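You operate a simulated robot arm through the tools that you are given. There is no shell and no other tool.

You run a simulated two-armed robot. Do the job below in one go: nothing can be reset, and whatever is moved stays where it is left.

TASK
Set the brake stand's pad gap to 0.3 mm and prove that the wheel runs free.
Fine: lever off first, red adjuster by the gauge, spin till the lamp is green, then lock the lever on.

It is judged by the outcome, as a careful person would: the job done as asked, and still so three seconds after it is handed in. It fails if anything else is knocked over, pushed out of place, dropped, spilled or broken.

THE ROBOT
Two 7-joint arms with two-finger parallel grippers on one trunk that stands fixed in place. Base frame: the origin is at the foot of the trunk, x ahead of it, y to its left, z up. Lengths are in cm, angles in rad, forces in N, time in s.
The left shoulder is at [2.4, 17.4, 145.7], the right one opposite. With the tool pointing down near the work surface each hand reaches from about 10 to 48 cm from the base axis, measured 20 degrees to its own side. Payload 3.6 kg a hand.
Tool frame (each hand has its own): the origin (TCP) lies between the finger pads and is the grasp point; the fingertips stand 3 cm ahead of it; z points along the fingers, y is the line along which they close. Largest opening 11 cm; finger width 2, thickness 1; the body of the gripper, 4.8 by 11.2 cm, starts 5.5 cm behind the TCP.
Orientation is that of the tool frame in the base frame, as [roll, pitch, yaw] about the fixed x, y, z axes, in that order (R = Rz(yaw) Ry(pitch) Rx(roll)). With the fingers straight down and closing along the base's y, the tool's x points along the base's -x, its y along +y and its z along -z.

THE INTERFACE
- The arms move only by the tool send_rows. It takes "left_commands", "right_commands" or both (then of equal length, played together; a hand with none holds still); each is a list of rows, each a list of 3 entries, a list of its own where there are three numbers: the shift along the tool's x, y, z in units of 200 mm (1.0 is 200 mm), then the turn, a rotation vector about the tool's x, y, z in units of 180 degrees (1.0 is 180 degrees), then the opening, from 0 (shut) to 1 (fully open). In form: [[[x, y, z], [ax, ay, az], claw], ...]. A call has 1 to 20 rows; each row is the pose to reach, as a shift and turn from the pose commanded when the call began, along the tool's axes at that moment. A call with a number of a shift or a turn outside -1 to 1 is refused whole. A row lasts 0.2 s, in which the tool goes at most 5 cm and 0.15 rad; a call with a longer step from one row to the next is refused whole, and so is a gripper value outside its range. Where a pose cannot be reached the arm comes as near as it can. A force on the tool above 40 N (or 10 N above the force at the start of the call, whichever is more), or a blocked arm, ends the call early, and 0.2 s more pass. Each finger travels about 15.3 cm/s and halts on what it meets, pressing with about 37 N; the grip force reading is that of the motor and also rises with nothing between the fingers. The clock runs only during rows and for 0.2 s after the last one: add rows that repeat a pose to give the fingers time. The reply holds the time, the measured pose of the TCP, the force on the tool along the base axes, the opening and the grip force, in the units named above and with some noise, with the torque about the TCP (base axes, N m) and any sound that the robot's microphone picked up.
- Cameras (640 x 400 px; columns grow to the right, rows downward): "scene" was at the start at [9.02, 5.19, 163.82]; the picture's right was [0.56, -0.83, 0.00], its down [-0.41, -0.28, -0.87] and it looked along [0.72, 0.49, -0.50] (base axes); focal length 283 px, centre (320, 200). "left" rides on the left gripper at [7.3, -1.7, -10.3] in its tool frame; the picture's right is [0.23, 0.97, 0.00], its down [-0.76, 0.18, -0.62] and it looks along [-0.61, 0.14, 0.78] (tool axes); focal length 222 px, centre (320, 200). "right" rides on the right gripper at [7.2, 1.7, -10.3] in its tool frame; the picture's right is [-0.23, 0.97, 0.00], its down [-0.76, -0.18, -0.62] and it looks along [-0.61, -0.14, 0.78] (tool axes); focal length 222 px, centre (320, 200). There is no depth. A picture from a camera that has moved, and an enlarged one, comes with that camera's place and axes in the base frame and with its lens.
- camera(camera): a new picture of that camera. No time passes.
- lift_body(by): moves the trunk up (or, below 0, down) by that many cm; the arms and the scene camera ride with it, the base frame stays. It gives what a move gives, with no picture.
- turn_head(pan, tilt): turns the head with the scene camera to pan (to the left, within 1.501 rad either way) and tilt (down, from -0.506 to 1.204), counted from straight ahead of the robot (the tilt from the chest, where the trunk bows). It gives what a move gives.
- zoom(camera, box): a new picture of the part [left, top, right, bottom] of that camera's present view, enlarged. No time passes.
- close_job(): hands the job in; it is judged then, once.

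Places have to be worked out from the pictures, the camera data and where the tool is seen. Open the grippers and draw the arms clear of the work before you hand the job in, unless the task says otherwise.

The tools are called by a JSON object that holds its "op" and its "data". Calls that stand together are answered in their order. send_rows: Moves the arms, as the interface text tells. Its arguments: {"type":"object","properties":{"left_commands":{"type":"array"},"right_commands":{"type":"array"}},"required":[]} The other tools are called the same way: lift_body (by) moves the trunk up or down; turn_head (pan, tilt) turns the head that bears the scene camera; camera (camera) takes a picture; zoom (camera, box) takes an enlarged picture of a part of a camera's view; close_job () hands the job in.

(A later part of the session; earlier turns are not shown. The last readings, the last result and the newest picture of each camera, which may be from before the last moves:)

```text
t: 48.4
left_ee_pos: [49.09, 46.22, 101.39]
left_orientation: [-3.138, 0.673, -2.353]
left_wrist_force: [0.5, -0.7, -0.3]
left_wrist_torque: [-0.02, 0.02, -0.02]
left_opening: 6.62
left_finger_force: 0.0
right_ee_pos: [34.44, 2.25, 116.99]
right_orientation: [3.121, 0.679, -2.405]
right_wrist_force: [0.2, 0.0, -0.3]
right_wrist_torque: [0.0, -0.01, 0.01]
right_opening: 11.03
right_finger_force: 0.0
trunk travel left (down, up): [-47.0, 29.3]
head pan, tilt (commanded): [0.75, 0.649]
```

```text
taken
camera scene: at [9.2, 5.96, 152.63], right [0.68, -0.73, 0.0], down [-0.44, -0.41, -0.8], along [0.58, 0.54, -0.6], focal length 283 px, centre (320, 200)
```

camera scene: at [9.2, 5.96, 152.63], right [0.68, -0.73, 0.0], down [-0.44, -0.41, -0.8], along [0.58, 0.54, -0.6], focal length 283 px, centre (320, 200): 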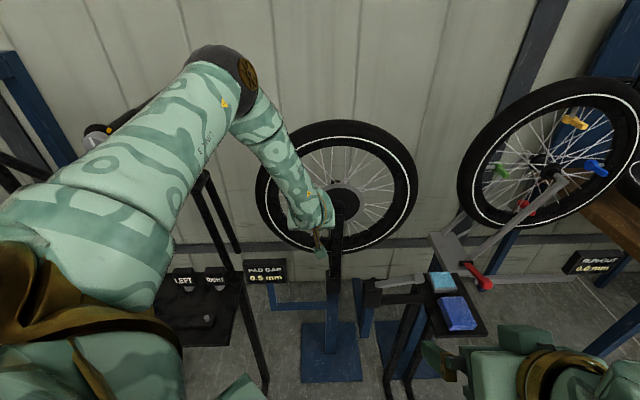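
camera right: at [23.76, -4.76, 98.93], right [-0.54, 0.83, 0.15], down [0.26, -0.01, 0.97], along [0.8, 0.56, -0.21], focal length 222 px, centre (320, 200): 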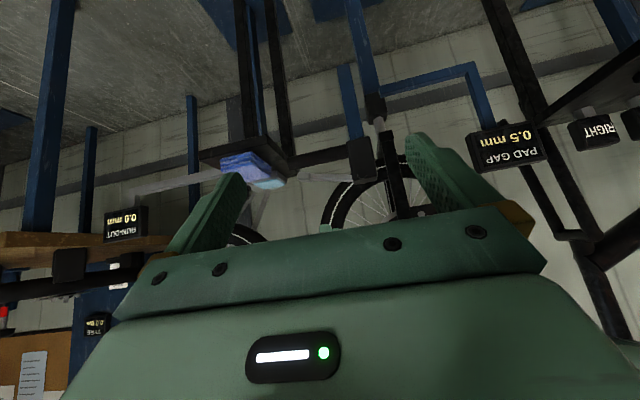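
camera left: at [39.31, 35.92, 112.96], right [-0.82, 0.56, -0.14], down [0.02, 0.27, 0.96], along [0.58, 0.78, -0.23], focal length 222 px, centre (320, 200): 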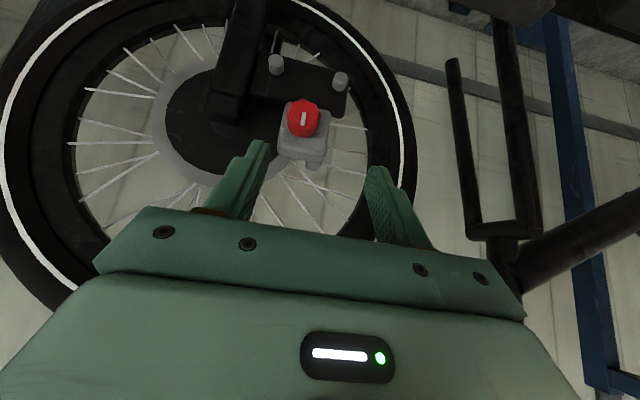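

That worked: the hand is at (49.1, 46.2, 101.4), on the knob's vertical plane. I'll take close views from the left camera to fix the knob's distance.

{"op": "camera", "data": {"camera": "left"}}

{"op": "zoom", "data": {"camera": "left", "box": [180, 60, 420, 220]}}

{"op": "zoom", "data": {"camera": "scene", "box": [230, 160, 390, 300]}}

```text
taken
camera left: at [41.75, 36.35, 104.94], right [-0.82, 0.56, -0.14], down [0.02, 0.27, 0.96], along [0.58, 0.78, -0.23], focal length 222 px, centre (320, 200)
```

left: 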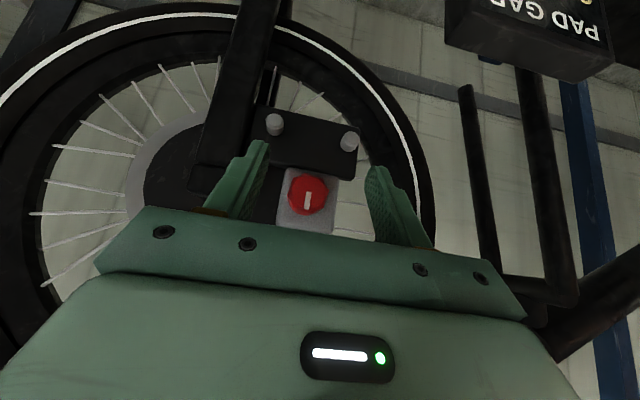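

```text
2.50 times, centred on (300, 140) of left
camera zoom: at [41.75, 36.35, 104.94], right [-0.82, 0.56, -0.14], down [0.02, 0.27, 0.96], along [0.58, 0.78, -0.23], focal length 555 px, centre (370, 350)
```

zoom: 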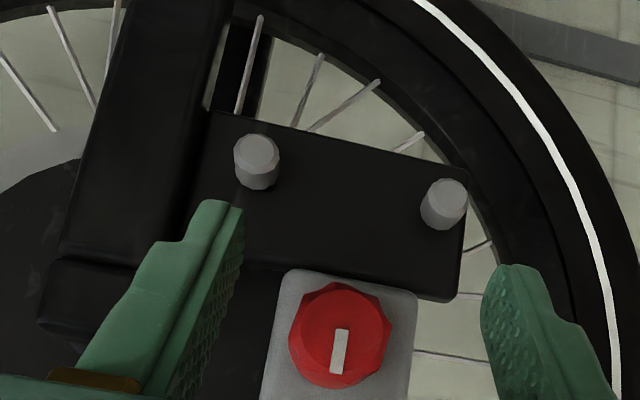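

```text
2.86 times, centred on (310, 230) of scene
camera zoom: at [9.2, 5.96, 152.63], right [0.68, -0.73, 0.0], down [-0.44, -0.41, -0.8], along [0.58, 0.54, -0.6], focal length 810 px, centre (349, 114)
```

zoom: 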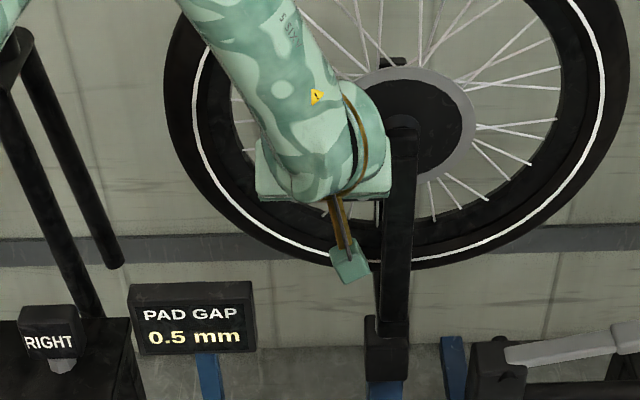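

Stereo from the two left-camera poses gives the knob face centre at (52.25, 49.0, 101.3) – u ≈ 2.25, d ≈ 71.6 – about 3.2 cm across and ~1.4 cm long, with the bracket top ~1.2 cm beneath it. I'll pitch the tool up to 0.9 rad at a stand-off and see if that is reachable.

{"op": "send_rows", "data": {"left_commands": [[[-0.038, -0.005, -0.005], [0, -0.0361, 0], 0.5], [[-0.077, -0.01, -0.009], [0, -0.0723, 0], 0.5], [[-0.077, -0.01, -0.009], [0, -0.0723, 0], 0.5]]}}

{"op": "zoom", "data": {"camera": "left", "box": [180, 60, 460, 240]}}

```text
t: 49.2
left_ee_pos: [49.55, 47.08, 103.67]
left_orientation: [-3.136, 0.9, -2.351]
left_wrist_force: [0.5, 0.7, -0.2]
left_wrist_torque: [0.0, 0.01, -0.01]
left_opening: 5.5
left_finger_force: 0.0
left hand out of reach, approached as far as the arm can: row 1, 2, 3
right_ee_pos: [34.4, 2.44, 116.99]
right_orientation: [3.121, 0.679, -2.405]
right_wrist_force: [-0.4, 0.3, -0.2]
right_wrist_torque: [0.02, -0.05, -0.01]
right_opening: 11.02
right_finger_force: 0.1
trunk travel left (down, up): [-47.0, 29.3]
head pan, tilt (commanded): [0.75, 0.649]
```

```text
2.22 times, centred on (320, 150) of left
camera zoom: at [41.82, 36.87, 104.53], right [-0.79, 0.59, -0.18], down [-0.14, 0.12, 0.98], along [0.6, 0.8, -0.01], focal length 494 px, centre (320, 311)
```

zoom: 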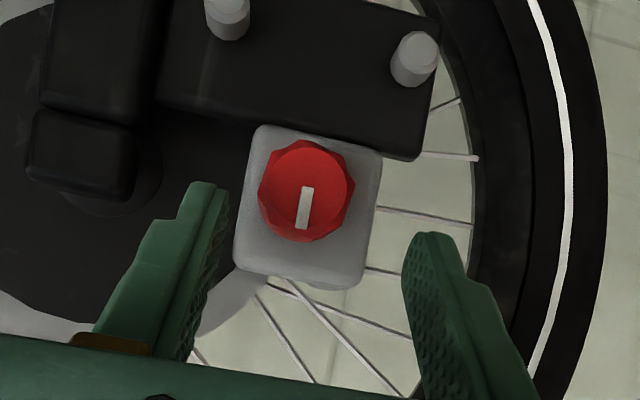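

Pitch 0.9 reached with the hand 1.2 cm too high; I'll lower the trunk 3 cm to regain margin and then adjust position.

{"op": "lift_body", "data": {"by": -3}}

{"op": "send_rows", "data": {"left_commands": [[[-0.03, -0.022, -0.005], [0, 0, 0], 0.5], [[-0.065, -0.022, -0.012], [0, 0, 0], 0.5]]}}

{"op": "zoom", "data": {"camera": "left", "box": [180, 60, 460, 240]}}

```text
t: 49.9
left_ee_pos: [49.32, 46.96, 100.96]
left_orientation: [-3.139, 0.901, -2.353]
left_wrist_force: [-0.2, -0.6, -0.3]
left_wrist_torque: [-0.02, -0.01, 0.01]
left_opening: 5.49
left_finger_force: 0.1
right_ee_pos: [34.37, 2.44, 114.23]
right_orientation: [3.12, 0.681, -2.405]
right_wrist_force: [-0.1, -0.2, 0.0]
right_wrist_torque: [0.02, 0.04, 0.0]
right_opening: 10.99
right_finger_force: 0.0
trunk travel left (down, up): [-44.0, 32.3]
head pan, tilt (commanded): [0.75, 0.649]
```

```text
t: 50.5
left_ee_pos: [50.1, 47.31, 101.96]
left_orientation: [-3.14, 0.899, -2.354]
left_wrist_force: [0.9, 0.4, 0.6]
left_wrist_torque: [-0.01, -0.06, -0.01]
left_opening: 5.52
left_finger_force: 0.0
right_ee_pos: [34.26, 2.43, 114.15]
right_orientation: [3.121, 0.681, -2.405]
right_wrist_force: [-0.1, 0.0, -1.5]
right_wrist_torque: [-0.01, 0.01, 0.01]
right_opening: 11.03
right_finger_force: 0.0
trunk travel left (down, up): [-44.0, 32.3]
head pan, tilt (commanded): [0.75, 0.649]
```

```text
2.22 times, centred on (320, 150) of left
camera zoom: at [42.53, 36.95, 102.7], right [-0.79, 0.59, -0.18], down [-0.14, 0.12, 0.98], along [0.6, 0.8, -0.01], focal length 494 px, centre (320, 311)
```

zoom: 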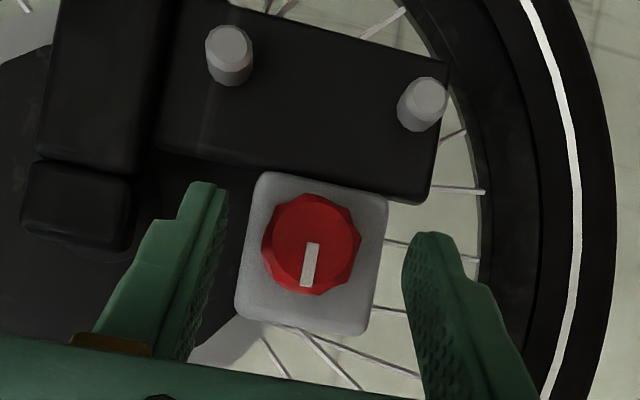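

Reachable now, and the knob sits between the fingers. I'll try a little more pitch (to ≈ 1.05 rad) for a better-aligned grip, centring laterally.

{"op": "send_rows", "data": {"left_commands": [[[0, -0.016, 0], [0, -0.024, 0], 0.5], [[0, -0.016, 0], [0, -0.048, 0], 0.5]]}}

{"op": "camera", "data": {"camera": "scene"}}

```text
t: 51.1
left_ee_pos: [50.34, 47.5, 103.37]
left_orientation: [-3.139, 1.048, -2.352]
left_wrist_force: [-0.4, 0.2, -0.7]
left_wrist_torque: [-0.03, -0.01, -0.04]
left_opening: 5.48
left_finger_force: 0.0
left hand out of reach, approached as far as the arm can: row 2
right_ee_pos: [34.24, 2.6, 114.13]
right_orientation: [3.121, 0.681, -2.404]
right_wrist_force: [-0.3, 0.0, 0.0]
right_wrist_torque: [-0.03, -0.01, -0.01]
right_opening: 10.99
right_finger_force: 0.0
trunk travel left (down, up): [-44.0, 32.3]
head pan, tilt (commanded): [0.75, 0.649]
```

```text
taken
camera scene: at [9.67, 6.11, 149.62], right [0.68, -0.73, 0.0], down [-0.44, -0.41, -0.8], along [0.58, 0.54, -0.6], focal length 283 px, centre (320, 200)
```

scene: 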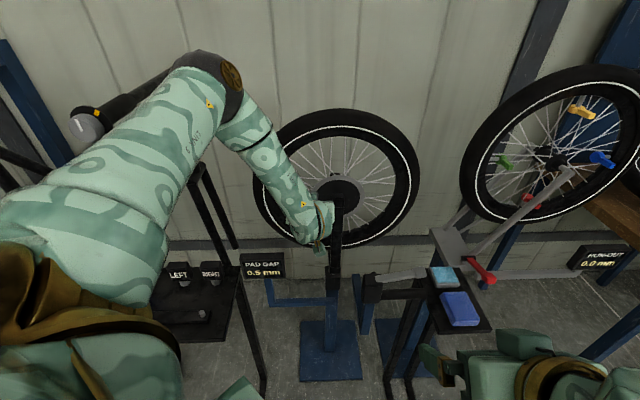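

Pitch 1.05 is reached but 1.4 cm high; lowering the trunk 3 cm more should restore the height. The elbow stays clear of the handlebar.

{"op": "lift_body", "data": {"by": -3}}

{"op": "send_rows", "data": {"left_commands": [[[-0.025, 0, -0.01], [0, 0, 0], 0.5], [[-0.05, 0, -0.02], [0, 0, 0], 0.5]]}}

{"op": "zoom", "data": {"camera": "left", "box": [180, 60, 460, 240]}}

{"op": "camera", "data": {"camera": "scene"}}

```text
t: 51.9
left_ee_pos: [50.27, 47.26, 100.48]
left_orientation: [-3.139, 1.051, -2.353]
left_wrist_force: [-0.8, -0.7, -0.4]
left_wrist_torque: [0.0, -0.01, 0.03]
left_opening: 5.48
left_finger_force: 0.1
right_ee_pos: [34.29, 2.52, 111.15]
right_orientation: [3.122, 0.683, -2.405]
right_wrist_force: [0.6, 0.6, -1.0]
right_wrist_torque: [-0.01, -0.02, 0.02]
right_opening: 11.0
right_finger_force: 0.1
trunk travel left (down, up): [-41.0, 35.3]
head pan, tilt (commanded): [0.75, 0.649]
```

```text
t: 52.5
left_ee_pos: [50.45, 47.19, 101.35]
left_orientation: [-3.138, 1.053, -2.352]
left_wrist_force: [-0.2, -0.5, 0.7]
left_wrist_torque: [0.01, 0.01, -0.02]
left_opening: 5.52
left_finger_force: 0.1
right_ee_pos: [34.35, 2.35, 111.07]
right_orientation: [3.12, 0.68, -2.404]
right_wrist_force: [0.4, 0.0, 0.5]
right_wrist_torque: [0.0, 0.01, 0.02]
right_opening: 10.98
right_finger_force: 0.0
trunk travel left (down, up): [-41.0, 35.3]
head pan, tilt (commanded): [0.75, 0.649]
```

```text
2.22 times, centred on (320, 150) of left
camera zoom: at [42.78, 37.12, 100.23], right [-0.77, 0.61, -0.2], down [-0.24, 0.01, 0.97], along [0.59, 0.79, 0.14], focal length 494 px, centre (320, 311)
```

zoom: 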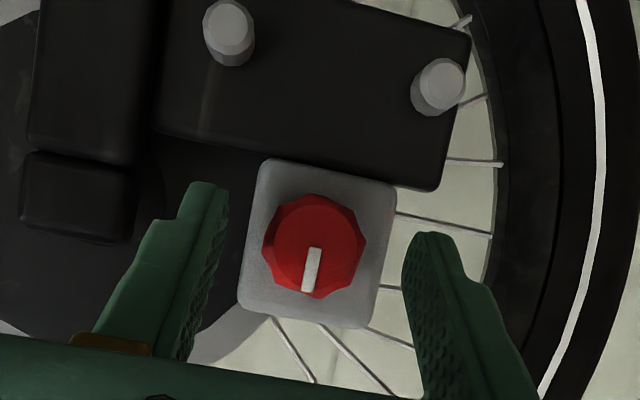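

```text
taken
camera scene: at [10.47, 6.0, 146.59], right [0.68, -0.73, 0.0], down [-0.44, -0.41, -0.8], along [0.58, 0.54, -0.6], focal length 283 px, centre (320, 200)
```

scene: 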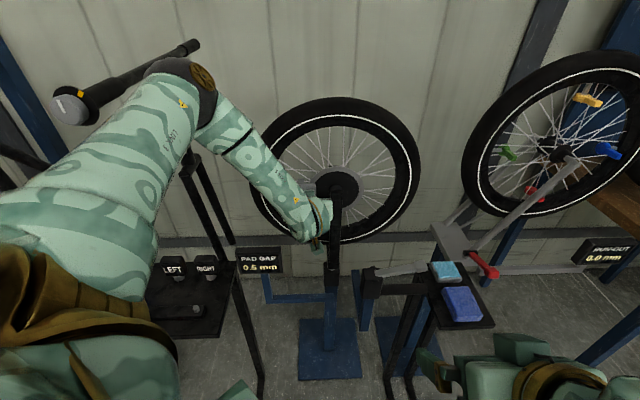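

Now at u=2.3, d=69.0, z=101.35 with pitch 1.05 and the knob (centre ≈ (52.3, 49.0, 100.5)) centred between the fingers. I'll advance 0.8 cm so the finger ends flank the knob without touching the caliper, then close.

{"op": "send_rows", "data": {"left_commands": [[[-0.0188, -0.001, 0.033], [0, 0, 0], 0.5], [[-0.0188, -0.001, 0.033], [0, 0, 0], 0.35], [[-0.0188, -0.001, 0.033], [0, 0, 0], 0.2], [[-0.0188, -0.001, 0.033], [0, 0, 0], 0], [[-0.0188, -0.001, 0.033], [0, 0, 0], 0]]}}

{"op": "zoom", "data": {"camera": "left", "box": [180, 60, 460, 240]}}

{"op": "zoom", "data": {"camera": "scene", "box": [220, 160, 380, 300]}}

```text
t: 53.7
left_ee_pos: [50.99, 48.06, 101.4]
left_orientation: [-3.14, 1.051, -2.351]
left_wrist_force: [1.9, 1.8, 1.6]
left_wrist_torque: [-0.02, 0.03, -0.3]
left_opening: 3.18
left_finger_force: 45.0
right_ee_pos: [34.43, 2.34, 111.12]
right_orientation: [3.121, 0.681, -2.405]
right_wrist_force: [0.6, -0.2, 0.7]
right_wrist_torque: [0.02, 0.0, -0.02]
right_opening: 11.01
right_finger_force: 0.0
trunk travel left (down, up): [-41.0, 35.3]
head pan, tilt (commanded): [0.75, 0.649]
```

```text
2.22 times, centred on (320, 150) of left
camera zoom: at [43.36, 37.69, 100.24], right [-0.77, 0.61, -0.2], down [-0.24, 0.01, 0.97], along [0.59, 0.79, 0.14], focal length 494 px, centre (320, 311)
```

zoom: 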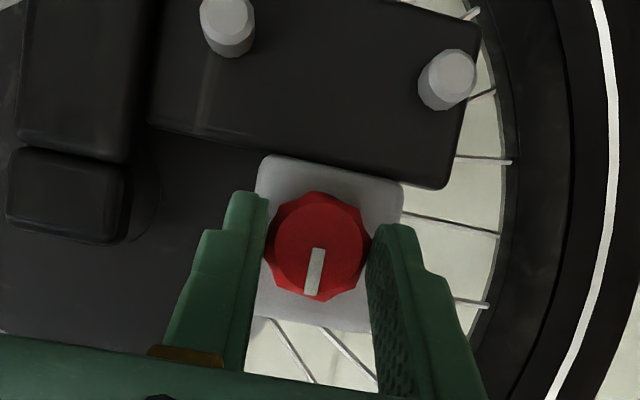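

```text
2.86 times, centred on (300, 230) of scene
camera zoom: at [10.51, 6.01, 146.59], right [0.68, -0.73, 0.0], down [-0.44, -0.41, -0.8], along [0.58, 0.54, -0.6], focal length 810 px, centre (377, 114)
```

zoom: 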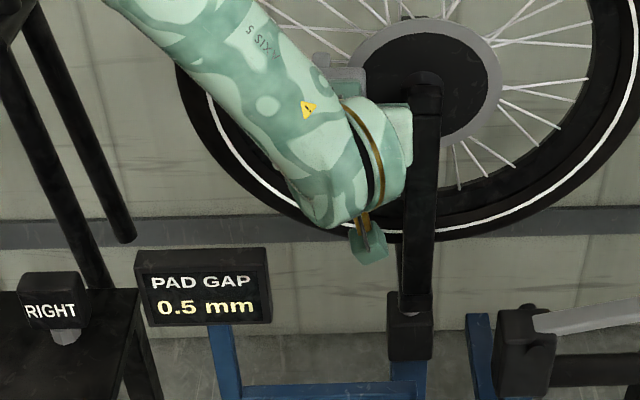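

Good grip on the knob (3.18 cm, its diameter). Gauge still 0.5. I'll turn it 20° clockwise (as seen from the robot) about its own axis and read the gauge.

{"op": "send_rows", "data": {"left_commands": [[[0.0003, -0.005, 0.0002], [-0.0184, 0, 0.0323], 0], [[0.001, -0.0103, 0.0006], [-0.0368, 0, 0.0645], 0], [[0.0023, -0.0155, 0.0013], [-0.0552, 0, 0.0968], 0]]}}

{"op": "zoom", "data": {"camera": "left", "box": [180, 60, 460, 240]}}

{"op": "zoom", "data": {"camera": "scene", "box": [220, 160, 380, 300]}}

```text
t: 54.5
left_ee_pos: [51.3, 47.63, 101.4]
left_orientation: [2.505, 0.952, -2.895]
left_wrist_force: [3.8, 1.3, 5.0]
left_wrist_torque: [0.19, -0.18, -0.09]
left_opening: 3.17
left_finger_force: 45.1
right_ee_pos: [34.28, 2.33, 111.03]
right_orientation: [3.12, 0.681, -2.404]
right_wrist_force: [1.0, 0.3, 1.1]
right_wrist_torque: [0.03, -0.02, -0.01]
right_opening: 11.01
right_finger_force: 0.0
trunk travel left (down, up): [-41.0, 35.3]
head pan, tilt (commanded): [0.75, 0.649]
```

```text
2.22 times, centred on (320, 150) of left
camera zoom: at [43.23, 37.82, 99.66], right [-0.78, 0.61, 0.15], down [0.0, -0.23, 0.97], along [0.63, 0.75, 0.18], focal length 494 px, centre (320, 311)
```

zoom: 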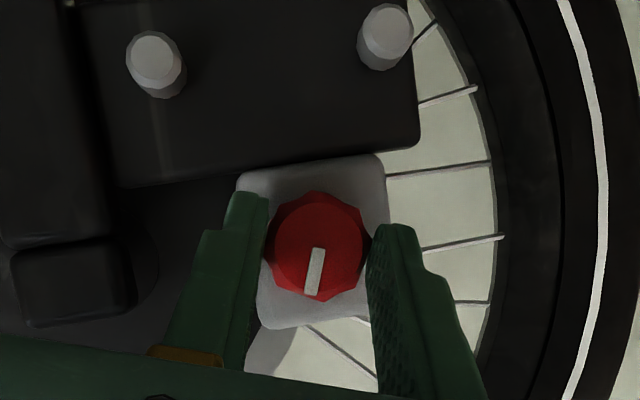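

```text
2.86 times, centred on (300, 230) of scene
camera zoom: at [10.52, 5.97, 146.59], right [0.68, -0.73, 0.0], down [-0.44, -0.41, -0.8], along [0.58, 0.54, -0.6], focal length 810 px, centre (377, 114)
```

zoom: 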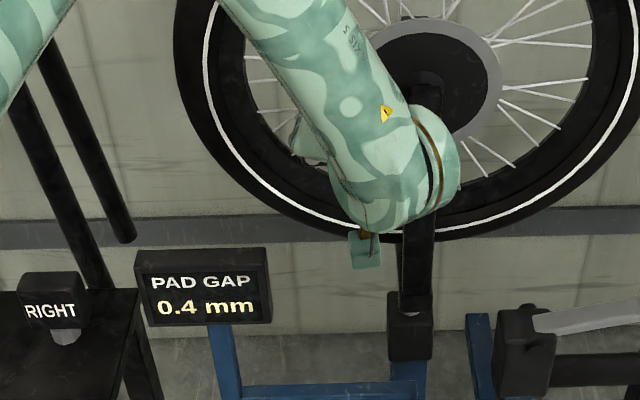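

The gauge fell to 0.4 mm after 20° clockwise: right direction. I'll continue in 5° steps and note exactly where it turns to 0.3.

{"op": "send_rows", "data": {"left_commands": [[[0, -0.002, 0], [-0.0069, 0, 0.0121], 0], [[0, -0.0039, 0], [-0.01377, 0, 0.02413], 0]]}}

{"op": "zoom", "data": {"camera": "scene", "box": [220, 160, 380, 300]}}

```text
t: 55.1
left_ee_pos: [51.39, 47.63, 101.4]
left_orientation: [2.398, 0.895, -2.986]
left_wrist_force: [15.0, -8.9, -25.3]
left_wrist_torque: [0.13, -0.49, -0.59]
left_opening: 3.16
left_finger_force: 45.6
left hand out of reach, approached as far as the arm can: row 2
right_ee_pos: [34.75, 2.43, 110.95]
right_orientation: [3.117, 0.68, -2.408]
right_wrist_force: [0.3, -0.1, 0.8]
right_wrist_torque: [0.02, 0.03, -0.02]
right_opening: 10.99
right_finger_force: 0.0
trunk travel left (down, up): [-41.0, 35.3]
head pan, tilt (commanded): [0.75, 0.649]
```

```text
2.86 times, centred on (300, 230) of scene
camera zoom: at [11.04, 6.02, 146.5], right [0.68, -0.73, 0.0], down [-0.45, -0.41, -0.79], along [0.58, 0.54, -0.61], focal length 810 px, centre (377, 114)
```

zoom: 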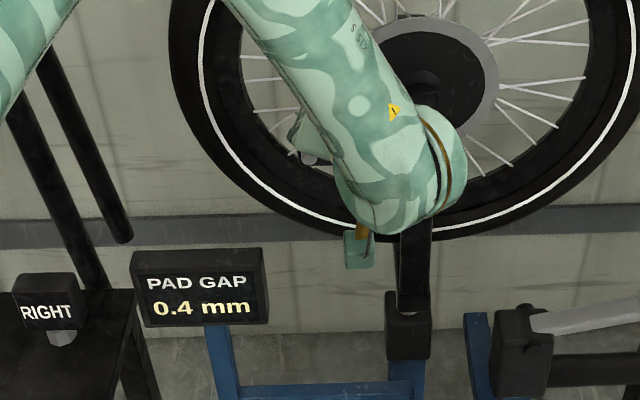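

The wrist has reached its limit at about 24°, and force is building. I'll open, back off 2.5 cm, and re-grip with the hand turned the other way for another stroke.

{"op": "send_rows", "data": {"left_commands": [[[0, 0, 0], [0, 0, 0], 0.5], [[0, 0, 0], [0, 0, 0], 0.5], [[0.03, 0, -0.06], [0, 0, 0], 0.5], [[0.06, 0, -0.12], [0, 0, 0], 0.5]]}}

{"op": "zoom", "data": {"camera": "left", "box": [180, 60, 460, 240]}}

{"op": "zoom", "data": {"camera": "scene", "box": [220, 160, 380, 300]}}

```text
t: 56.1
left_ee_pos: [49.22, 45.75, 101.91]
left_orientation: [2.389, 0.903, -2.987]
left_wrist_force: [0.5, 0.3, 0.5]
left_wrist_torque: [0.0, 0.01, -0.02]
left_opening: 5.49
left_finger_force: 0.0
right_ee_pos: [34.37, 2.44, 111.07]
right_orientation: [3.121, 0.68, -2.404]
right_wrist_force: [0.3, -0.3, -0.1]
right_wrist_torque: [-0.03, -0.03, -0.02]
right_opening: 11.01
right_finger_force: 0.0
trunk travel left (down, up): [-41.0, 35.3]
head pan, tilt (commanded): [0.75, 0.649]
```

```text
2.22 times, centred on (320, 150) of left
camera zoom: at [41.07, 36.09, 100.15], right [-0.76, 0.6, 0.23], down [0.06, -0.29, 0.95], along [0.64, 0.74, 0.18], focal length 494 px, centre (320, 311)
```

zoom: 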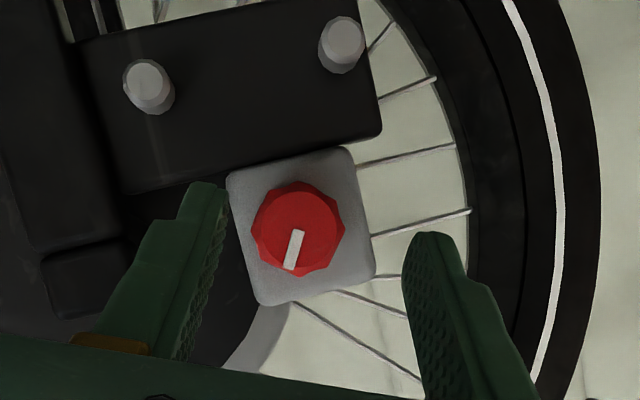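

```text
2.86 times, centred on (300, 230) of scene
camera zoom: at [10.55, 5.98, 146.58], right [0.68, -0.73, 0.0], down [-0.44, -0.41, -0.8], along [0.58, 0.54, -0.61], focal length 810 px, centre (377, 114)
```

zoom: 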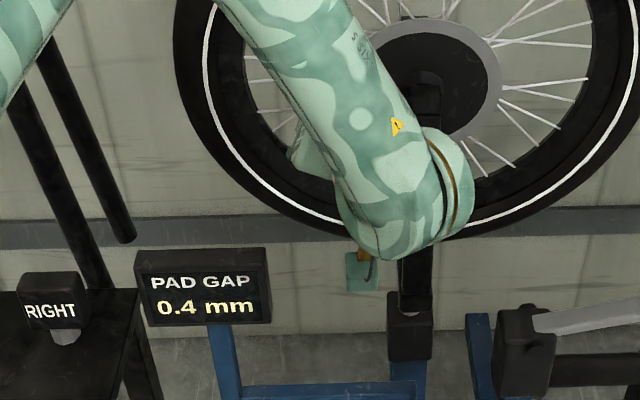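

Gauge holds at 0.4 mm. At this stand-off I'll swing the tool back 45° about the knob's axis (to 20° the other side), ready to re-grip.

{"op": "send_rows", "data": {"left_commands": [[[0.0036, 0.0014, 0.0054], [0.0208, 0, -0.0361], 0.5], [[0.0072, 0.0028, 0.0109], [0.0417, 0, -0.0722], 0.5], [[0.0108, 0.0043, 0.0163], [0.0625, 0, -0.1083], 0.5], [[0.0143, 0.0057, 0.0217], [0.0833, 0, -0.1443], 0.5], [[0.0179, 0.0071, 0.0272], [0.1042, 0, -0.1804], 0.5], [[0.0215, 0.0085, 0.0326], [0.125, 0, -0.2165], 0.5]]}}

{"op": "zoom", "data": {"camera": "left", "box": [180, 60, 460, 240]}}

{"op": "camera", "data": {"camera": "scene"}}

```text
t: 57.5
left_ee_pos: [48.82, 47.35, 103.21]
left_orientation: [-2.509, 0.948, -1.819]
left_wrist_force: [-0.4, -0.2, 0.6]
left_wrist_torque: [-0.02, 0.0, 0.04]
left_opening: 5.48
left_finger_force: 0.1
left hand out of reach, approached as far as the arm can: row 5, 6
right_ee_pos: [34.38, 2.45, 111.08]
right_orientation: [3.122, 0.682, -2.405]
right_wrist_force: [0.5, -0.2, -0.4]
right_wrist_torque: [-0.02, 0.0, 0.0]
right_opening: 10.99
right_finger_force: 0.1
trunk travel left (down, up): [-41.0, 35.3]
head pan, tilt (commanded): [0.75, 0.649]
```

```text
2.22 times, centred on (320, 150) of left
camera zoom: at [41.32, 36.93, 102.64], right [-0.68, 0.52, -0.52], down [-0.47, 0.24, 0.85], along [0.57, 0.82, 0.08], focal length 494 px, centre (320, 311)
```

zoom: 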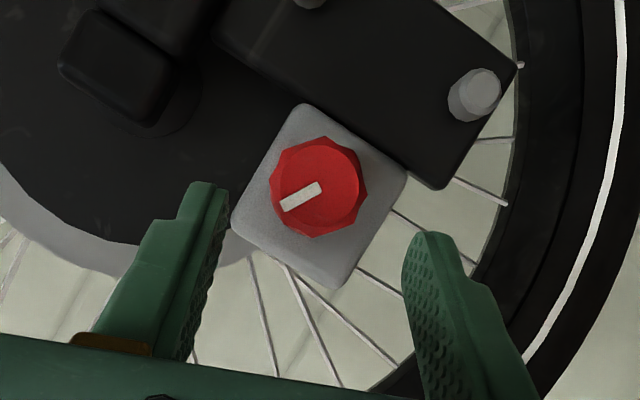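

```text
taken
camera scene: at [10.38, 6.08, 146.6], right [0.68, -0.73, 0.0], down [-0.44, -0.41, -0.8], along [0.58, 0.54, -0.6], focal length 283 px, centre (320, 200)
```

scene: 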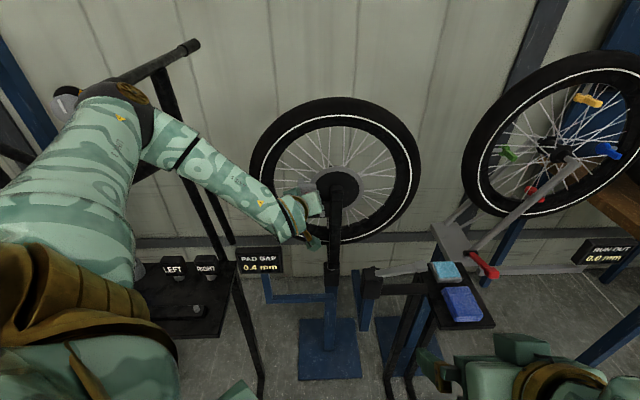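

The back-swing reached its limit near -20° and the elbow is getting closer to the handlebar (≈ 5 cm clearance by my estimate), so I'll return 15° to about -5°, where it was reachable, and line up with the knob.

{"op": "send_rows", "data": {"left_commands": [[[0.0345, -0.0085, 0.0103], [-0.0139, 0, 0.0241], 0.5], [[0.069, -0.017, 0.0207], [-0.0278, 0, 0.0481], 0.5], [[0.1035, -0.0256, 0.031], [-0.0417, 0, 0.0722], 0.5], [[0.1035, -0.0256, 0.031], [-0.0417, 0, 0.0722], 0.5]]}}

{"op": "zoom", "data": {"camera": "left", "box": [180, 60, 460, 240]}}

{"op": "camera", "data": {"camera": "scene"}}

```text
t: 58.5
left_ee_pos: [49.33, 46.13, 101.32]
left_orientation: [-2.969, 1.043, -2.207]
left_wrist_force: [0.3, -0.7, 0.4]
left_wrist_torque: [0.0, -0.02, 0.03]
left_opening: 5.53
left_finger_force: 0.0
right_ee_pos: [34.29, 2.37, 111.12]
right_orientation: [3.121, 0.679, -2.405]
right_wrist_force: [0.2, 0.2, 0.3]
right_wrist_torque: [-0.01, 0.01, 0.05]
right_opening: 11.0
right_finger_force: 0.1
trunk travel left (down, up): [-41.0, 35.3]
head pan, tilt (commanded): [0.75, 0.649]
```

```text
2.22 times, centred on (320, 150) of left
camera zoom: at [41.77, 35.85, 100.28], right [-0.75, 0.59, -0.28], down [-0.3, 0.07, 0.95], along [0.58, 0.8, 0.12], focal length 494 px, centre (320, 311)
```

zoom: 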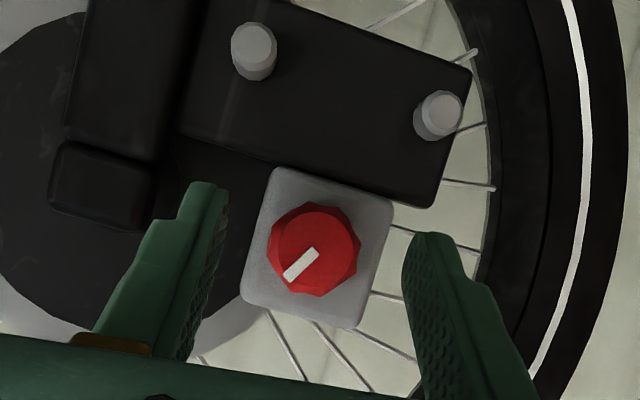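

```text
taken
camera scene: at [10.44, 6.05, 146.59], right [0.68, -0.73, 0.0], down [-0.44, -0.41, -0.8], along [0.58, 0.54, -0.6], focal length 283 px, centre (320, 200)
```

scene: 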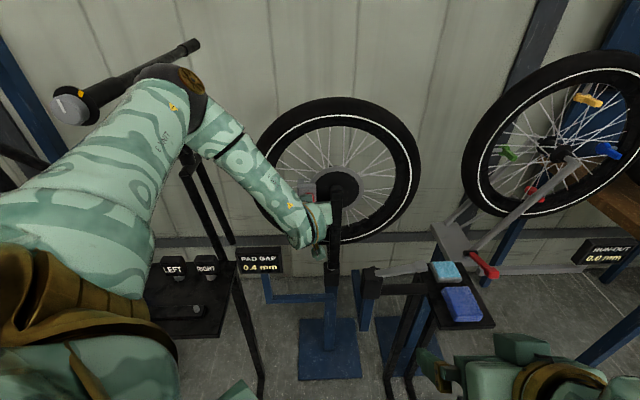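

Aligned at u=2.26, z=101.3 with the hand tilted -5°. Now I advance 2.35 cm along the knob axis and grip again.

{"op": "send_rows", "data": {"left_commands": [[[-0.0294, 0, 0.051], [0, 0, 0], 0.5], [[-0.0588, 0, 0.102], [0, 0, 0], 0.5], [[-0.0588, 0, 0.102], [0, 0, 0], 0.25], [[-0.0588, 0, 0.102], [0, 0, 0], 0], [[-0.0588, 0, 0.102], [0, 0, 0], 0]]}}

{"op": "zoom", "data": {"camera": "scene", "box": [220, 160, 380, 300]}}

{"op": "zoom", "data": {"camera": "left", "box": [180, 60, 460, 240]}}

```text
t: 59.7
left_ee_pos: [50.92, 47.83, 101.26]
left_orientation: [-2.968, 1.043, -2.205]
left_wrist_force: [-6.6, 3.6, -3.6]
left_wrist_torque: [0.03, 0.05, 0.05]
left_opening: 3.14
left_finger_force: 45.7
right_ee_pos: [34.27, 2.45, 111.03]
right_orientation: [3.122, 0.681, -2.402]
right_wrist_force: [0.8, 0.4, -0.3]
right_wrist_torque: [0.04, 0.03, -0.03]
right_opening: 11.03
right_finger_force: 0.1
trunk travel left (down, up): [-41.0, 35.3]
head pan, tilt (commanded): [0.75, 0.649]
```

```text
2.86 times, centred on (300, 230) of scene
camera zoom: at [10.41, 6.11, 146.58], right [0.68, -0.73, 0.0], down [-0.44, -0.41, -0.8], along [0.58, 0.54, -0.6], focal length 810 px, centre (377, 114)
```

zoom: 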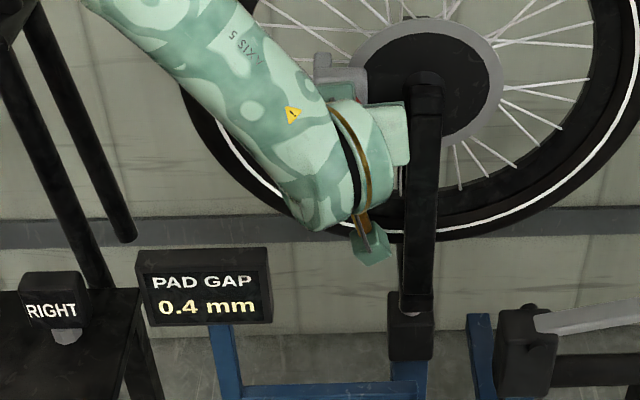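

```text
2.22 times, centred on (320, 150) of left
camera zoom: at [43.3, 37.6, 100.24], right [-0.76, 0.59, -0.28], down [-0.3, 0.07, 0.95], along [0.58, 0.8, 0.12], focal length 494 px, centre (320, 311)
```

zoom: 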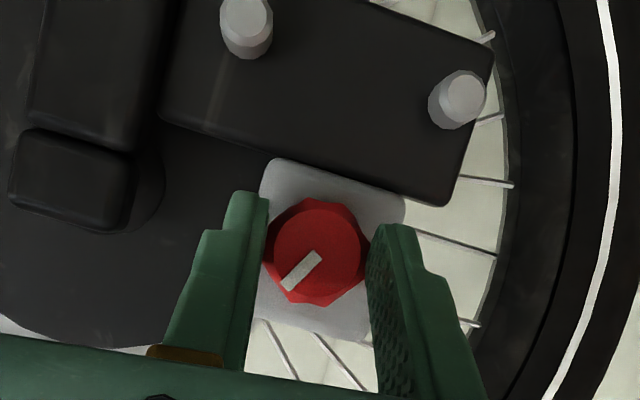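

Re-gripped cleanly. Now 5° clockwise and read the gauge.

{"op": "send_rows", "data": {"left_commands": [[[0, -0.002, 0], [-0.0069, 0, 0.012], 0], [[0, -0.0039, 0], [-0.0139, 0, 0.0241], 0]]}}

{"op": "zoom", "data": {"camera": "scene", "box": [220, 220, 320, 300]}}

```text
t: 60.3
left_ee_pos: [51.08, 47.84, 101.29]
left_orientation: [3.141, 1.046, -2.356]
left_wrist_force: [-9.8, 4.0, -7.0]
left_wrist_torque: [0.02, 0.01, 0.24]
left_opening: 3.12
left_finger_force: 45.1
right_ee_pos: [34.31, 2.5, 111.12]
right_orientation: [3.124, 0.681, -2.403]
right_wrist_force: [-0.2, -0.3, -0.9]
right_wrist_torque: [0.01, 0.02, -0.02]
right_opening: 11.02
right_finger_force: 0.1
trunk travel left (down, up): [-41.0, 35.3]
head pan, tilt (commanded): [0.75, 0.649]
```

```text
5.00 times, centred on (270, 260) of scene
camera zoom: at [10.38, 6.15, 146.59], right [0.68, -0.73, 0.0], down [-0.44, -0.41, -0.8], along [0.58, 0.54, -0.6], focal length 1417 px, centre (570, -100)
```

zoom: 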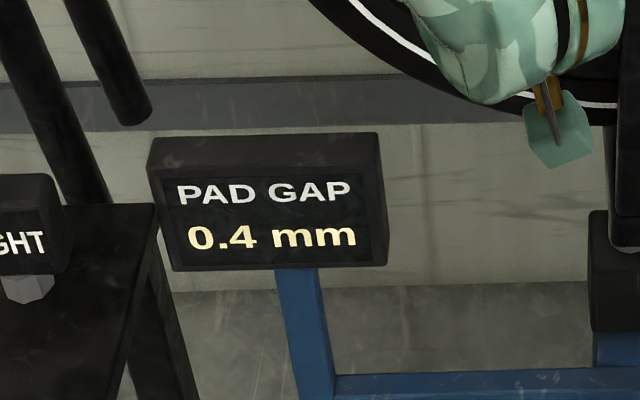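

Still 0.4 mm. Another 5°.

{"op": "send_rows", "data": {"left_commands": [[[0, -0.002, 0], [-0.0069, 0, 0.012], 0], [[0, -0.0039, 0], [-0.0139, 0, 0.0241], 0]]}}

{"op": "zoom", "data": {"camera": "scene", "box": [220, 220, 320, 300]}}

{"op": "zoom", "data": {"camera": "left", "box": [180, 60, 460, 240]}}

```text
t: 60.9
left_ee_pos: [50.95, 47.81, 101.36]
left_orientation: [2.967, 1.041, -2.506]
left_wrist_force: [-12.3, 4.8, -9.2]
left_wrist_torque: [0.25, -0.14, -0.13]
left_opening: 3.14
left_finger_force: 44.8
right_ee_pos: [34.29, 2.41, 111.08]
right_orientation: [3.121, 0.681, -2.403]
right_wrist_force: [-0.3, 0.0, 0.0]
right_wrist_torque: [0.0, -0.01, -0.01]
right_opening: 11.02
right_finger_force: 0.0
trunk travel left (down, up): [-41.0, 35.3]
head pan, tilt (commanded): [0.75, 0.649]
```

```text
5.00 times, centred on (270, 260) of scene
camera zoom: at [10.37, 6.16, 146.58], right [0.68, -0.73, 0.0], down [-0.44, -0.41, -0.8], along [0.58, 0.54, -0.61], focal length 1417 px, centre (570, -100)
```

zoom: 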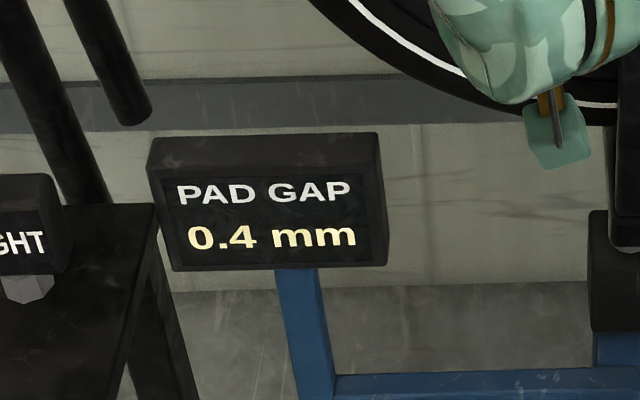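

```text
2.22 times, centred on (320, 150) of left
camera zoom: at [43.25, 37.65, 99.96], right [-0.78, 0.62, -0.11], down [-0.18, -0.05, 0.98], along [0.6, 0.79, 0.15], focal length 494 px, centre (320, 311)
```

zoom: 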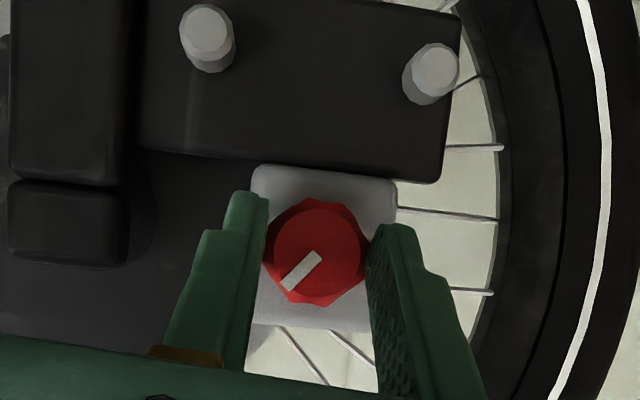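

Still 0.4 mm; the knob is following the hand. A small sideways force has built up, so I'll relieve it slightly while turning another 5°.

{"op": "send_rows", "data": {"left_commands": [[[0.002, 0.003, 0.001], [-0.0069, 0, 0.012], 0], [[0.004, 0.004, 0.002], [-0.0139, 0, 0.0241], 0]]}}

{"op": "zoom", "data": {"camera": "scene", "box": [220, 220, 320, 300]}}

```text
t: 61.5
left_ee_pos: [50.96, 47.72, 101.3]
left_orientation: [2.802, 1.024, -2.648]
left_wrist_force: [-9.0, 1.9, -6.9]
left_wrist_torque: [-0.82, 0.9, 0.44]
left_opening: 3.15
left_finger_force: 45.5
right_ee_pos: [34.33, 2.45, 111.03]
right_orientation: [3.122, 0.681, -2.405]
right_wrist_force: [0.4, -0.6, 0.6]
right_wrist_torque: [-0.01, -0.01, 0.0]
right_opening: 10.98
right_finger_force: 0.0
trunk travel left (down, up): [-41.0, 35.3]
head pan, tilt (commanded): [0.75, 0.649]
```

```text
5.00 times, centred on (270, 260) of scene
camera zoom: at [10.41, 6.11, 146.59], right [0.68, -0.73, 0.0], down [-0.44, -0.41, -0.8], along [0.58, 0.54, -0.6], focal length 1417 px, centre (570, -100)
```

zoom: 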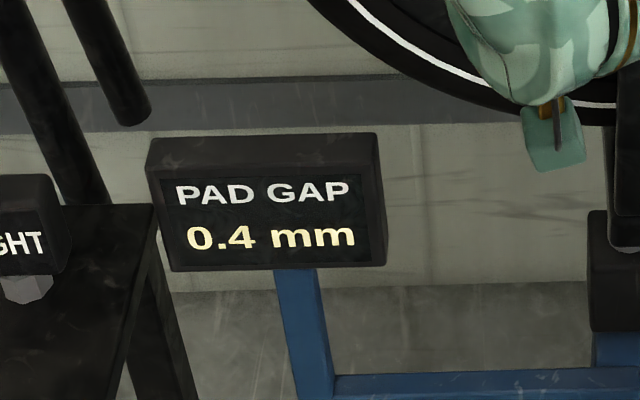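

{"op": "zoom", "data": {"camera": "left", "box": [180, 60, 460, 240]}}

{"op": "send_rows", "data": {"left_commands": [[[0.001, 0, 0.001], [-0.0069, 0, 0.012], 0], [[0.002, 0, 0.001], [-0.0139, 0, 0.0241], 0]]}}

{"op": "zoom", "data": {"camera": "scene", "box": [220, 220, 320, 300]}}

{"op": "zoom", "data": {"camera": "left", "box": [180, 60, 460, 240]}}

```text
2.22 times, centred on (320, 150) of left
camera zoom: at [43.2, 37.7, 99.81], right [-0.78, 0.62, -0.03], down [-0.12, -0.11, 0.99], along [0.61, 0.78, 0.16], focal length 494 px, centre (320, 311)
```

zoom: 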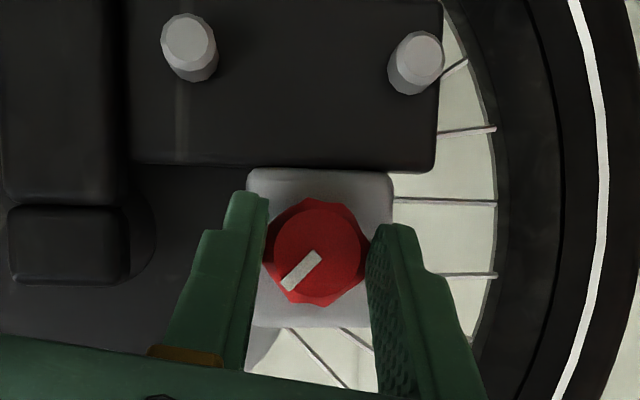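

```text
t: 62.1
left_ee_pos: [51.12, 47.73, 101.14]
left_orientation: [2.647, 0.993, -2.781]
left_wrist_force: [-6.3, -2.0, -5.6]
left_wrist_torque: [-0.69, 0.75, 0.87]
left_opening: 3.13
left_finger_force: 44.9
right_ee_pos: [34.35, 2.4, 111.13]
right_orientation: [3.121, 0.68, -2.405]
right_wrist_force: [-0.2, -0.2, -1.9]
right_wrist_torque: [0.01, 0.0, 0.02]
right_opening: 11.01
right_finger_force: 0.1
trunk travel left (down, up): [-41.0, 35.3]
head pan, tilt (commanded): [0.75, 0.649]
```

```text
5.00 times, centred on (270, 260) of scene
camera zoom: at [10.45, 6.04, 146.59], right [0.68, -0.73, 0.0], down [-0.44, -0.41, -0.8], along [0.58, 0.54, -0.6], focal length 1417 px, centre (570, -100)
```

zoom: 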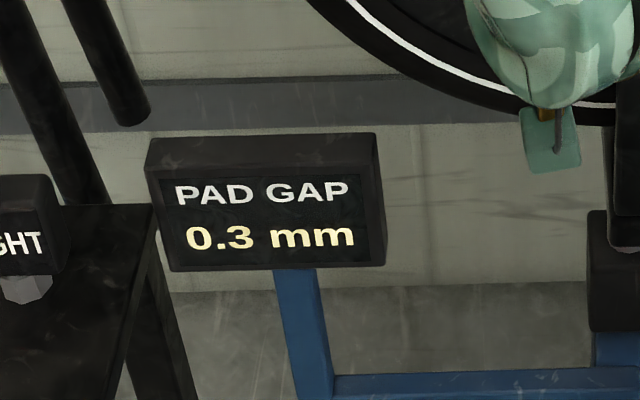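

```text
2.22 times, centred on (320, 150) of left
camera zoom: at [43.16, 37.74, 99.65], right [-0.78, 0.62, 0.06], down [-0.06, -0.17, 0.98], along [0.62, 0.76, 0.17], focal length 494 px, centre (320, 311)
```

zoom: 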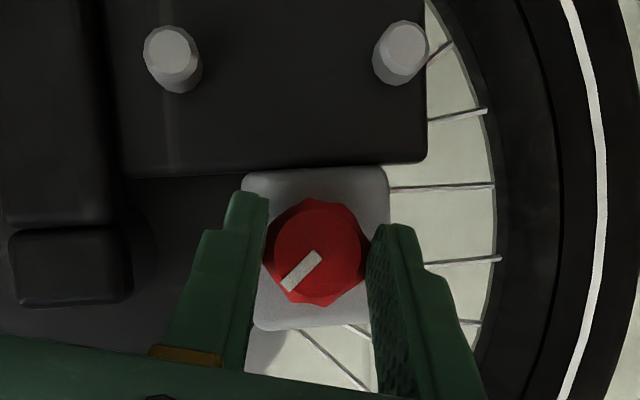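

The gauge now reads 0.3 mm, turned over between ~45° and ~50° of total turn (0.45 was crossed before 20°), i.e. roughly 0.1 mm per 30–36°. To sit in the middle of 0.3 rather than at its edge I want ≈ 14° more; first 5° here.

{"op": "send_rows", "data": {"left_commands": [[[0.001, 0, 0], [-0.0069, 0, 0.012], 0], [[0.002, 0, 0], [-0.0139, 0, 0.0241], 0]]}}

{"op": "zoom", "data": {"camera": "scene", "box": [220, 220, 320, 300]}}

```text
t: 62.7
left_ee_pos: [51.2, 47.61, 101.18]
left_orientation: [2.51, 0.951, -2.894]
left_wrist_force: [-4.4, -3.0, -6.1]
left_wrist_torque: [-0.28, 0.27, 0.35]
left_opening: 3.13
left_finger_force: 44.6
right_ee_pos: [34.34, 2.29, 110.98]
right_orientation: [3.119, 0.679, -2.406]
right_wrist_force: [0.3, -0.2, -0.3]
right_wrist_torque: [0.01, 0.01, 0.0]
right_opening: 10.97
right_finger_force: 0.0
trunk travel left (down, up): [-41.0, 35.3]
head pan, tilt (commanded): [0.75, 0.649]
```

```text
5.00 times, centred on (270, 260) of scene
camera zoom: at [10.5, 6.0, 146.58], right [0.68, -0.73, 0.0], down [-0.44, -0.41, -0.8], along [0.58, 0.54, -0.6], focal length 1417 px, centre (570, -100)
```

zoom: 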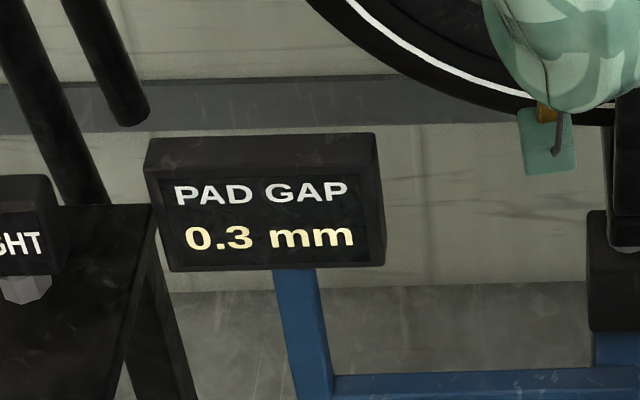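

0.3 mm holds. I'll release, back off, swing the tool back 20° and re-grip for the last 8–9°.

{"op": "send_rows", "data": {"left_commands": [[[0, 0, 0], [0, 0, 0], 0.5], [[0, 0, 0], [0, 0, 0], 0.5], [[0.03, 0, -0.052], [0, 0, 0], 0.5], [[0.06, 0, -0.104], [0, 0, 0], 0.5], [[0.06, 0.005, -0.104], [0.0185, 0, -0.0321], 0.5], [[0.06, 0.01, -0.104], [0.037, 0, -0.0642], 0.5], [[0.06, 0.015, -0.104], [0.0555, 0, -0.0962], 0.5]]}}

{"op": "zoom", "data": {"camera": "left", "box": [180, 60, 460, 240]}}

{"op": "zoom", "data": {"camera": "scene", "box": [220, 220, 320, 300]}}

```text
t: 64.3
left_ee_pos: [49.12, 46.23, 101.34]
left_orientation: [-3.138, 1.05, -2.351]
left_wrist_force: [-0.8, 0.1, 0.1]
left_wrist_torque: [0.02, 0.0, 0.0]
left_opening: 5.52
left_finger_force: 0.0
right_ee_pos: [34.28, 2.48, 111.1]
right_orientation: [3.121, 0.681, -2.406]
right_wrist_force: [0.7, 0.1, -0.8]
right_wrist_torque: [-0.01, 0.03, 0.03]
right_opening: 10.99
right_finger_force: 0.0
trunk travel left (down, up): [-41.0, 35.3]
head pan, tilt (commanded): [0.75, 0.649]
```

```text
2.22 times, centred on (320, 150) of left
camera zoom: at [41.49, 36.02, 100.11], right [-0.77, 0.61, -0.2], down [-0.24, 0.01, 0.97], along [0.59, 0.79, 0.14], focal length 494 px, centre (320, 311)
```

zoom: 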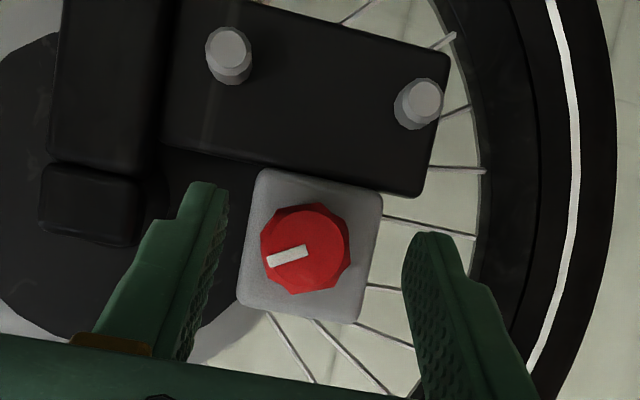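

```text
5.00 times, centred on (270, 260) of scene
camera zoom: at [10.45, 6.05, 146.59], right [0.68, -0.73, 0.0], down [-0.44, -0.41, -0.8], along [0.58, 0.54, -0.6], focal length 1417 px, centre (570, -100)
```

zoom: 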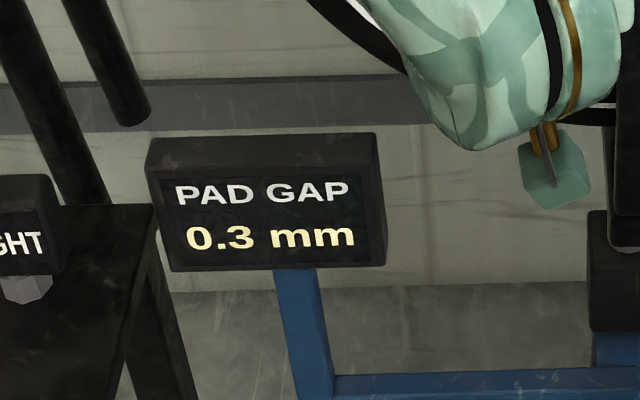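

The pointer shows about 57–59° total turn. Re-grip (shifting 0.25 cm right to centre) and turn 8° more.

{"op": "send_rows", "data": {"left_commands": [[[-0.03, -0.0125, 0.053], [0, 0, 0], 0.5], [[-0.061, -0.0125, 0.106], [0, 0, 0], 0.5], [[-0.061, -0.0125, 0.106], [0, 0, 0], 0.25], [[-0.061, -0.0125, 0.106], [0, 0, 0], 0], [[-0.061, -0.0125, 0.106], [0, 0, 0], 0], [[-0.061, -0.014, 0.106], [-0.0069, 0, 0.012], 0], [[-0.061, -0.0155, 0.106], [-0.0139, 0, 0.0241], 0], [[-0.061, -0.017, 0.106], [-0.0222, 0, 0.0385], 0]]}}

{"op": "zoom", "data": {"camera": "left", "box": [180, 60, 460, 240]}}

{"op": "zoom", "data": {"camera": "scene", "box": [220, 220, 320, 300]}}

```text
t: 66.1
left_ee_pos: [51.06, 47.86, 101.15]
left_orientation: [2.865, 1.031, -2.594]
left_wrist_force: [-5.5, 3.8, -3.7]
left_wrist_torque: [-0.26, 0.3, 0.46]
left_opening: 3.07
left_finger_force: 45.0
right_ee_pos: [34.34, 2.42, 111.07]
right_orientation: [3.123, 0.681, -2.405]
right_wrist_force: [-0.5, -0.4, -0.2]
right_wrist_torque: [0.03, 0.03, -0.01]
right_opening: 11.0
right_finger_force: 0.0
trunk travel left (down, up): [-41.0, 35.3]
head pan, tilt (commanded): [0.75, 0.649]
```

```text
2.22 times, centred on (320, 150) of left
camera zoom: at [43.29, 37.72, 99.82], right [-0.78, 0.62, -0.06], down [-0.14, -0.08, 0.99], along [0.61, 0.78, 0.15], focal length 494 px, centre (320, 311)
```

zoom: 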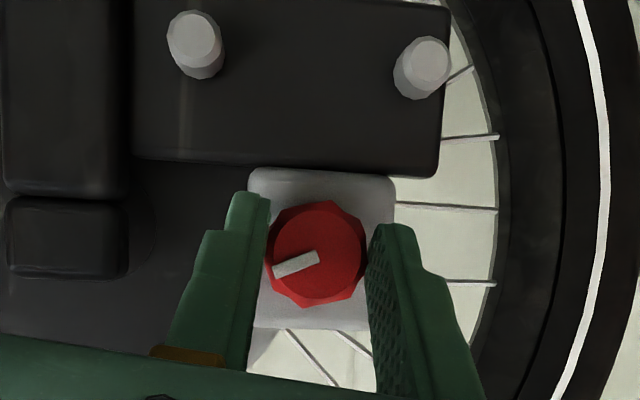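

```text
5.00 times, centred on (270, 260) of scene
camera zoom: at [10.45, 6.09, 146.59], right [0.68, -0.73, 0.0], down [-0.44, -0.41, -0.8], along [0.58, 0.54, -0.61], focal length 1417 px, centre (570, -100)
```

zoom: 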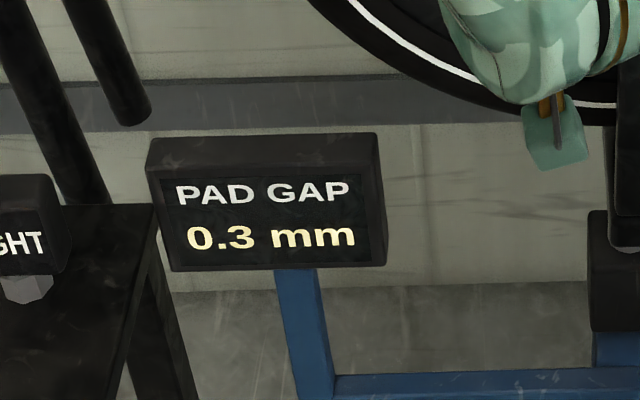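

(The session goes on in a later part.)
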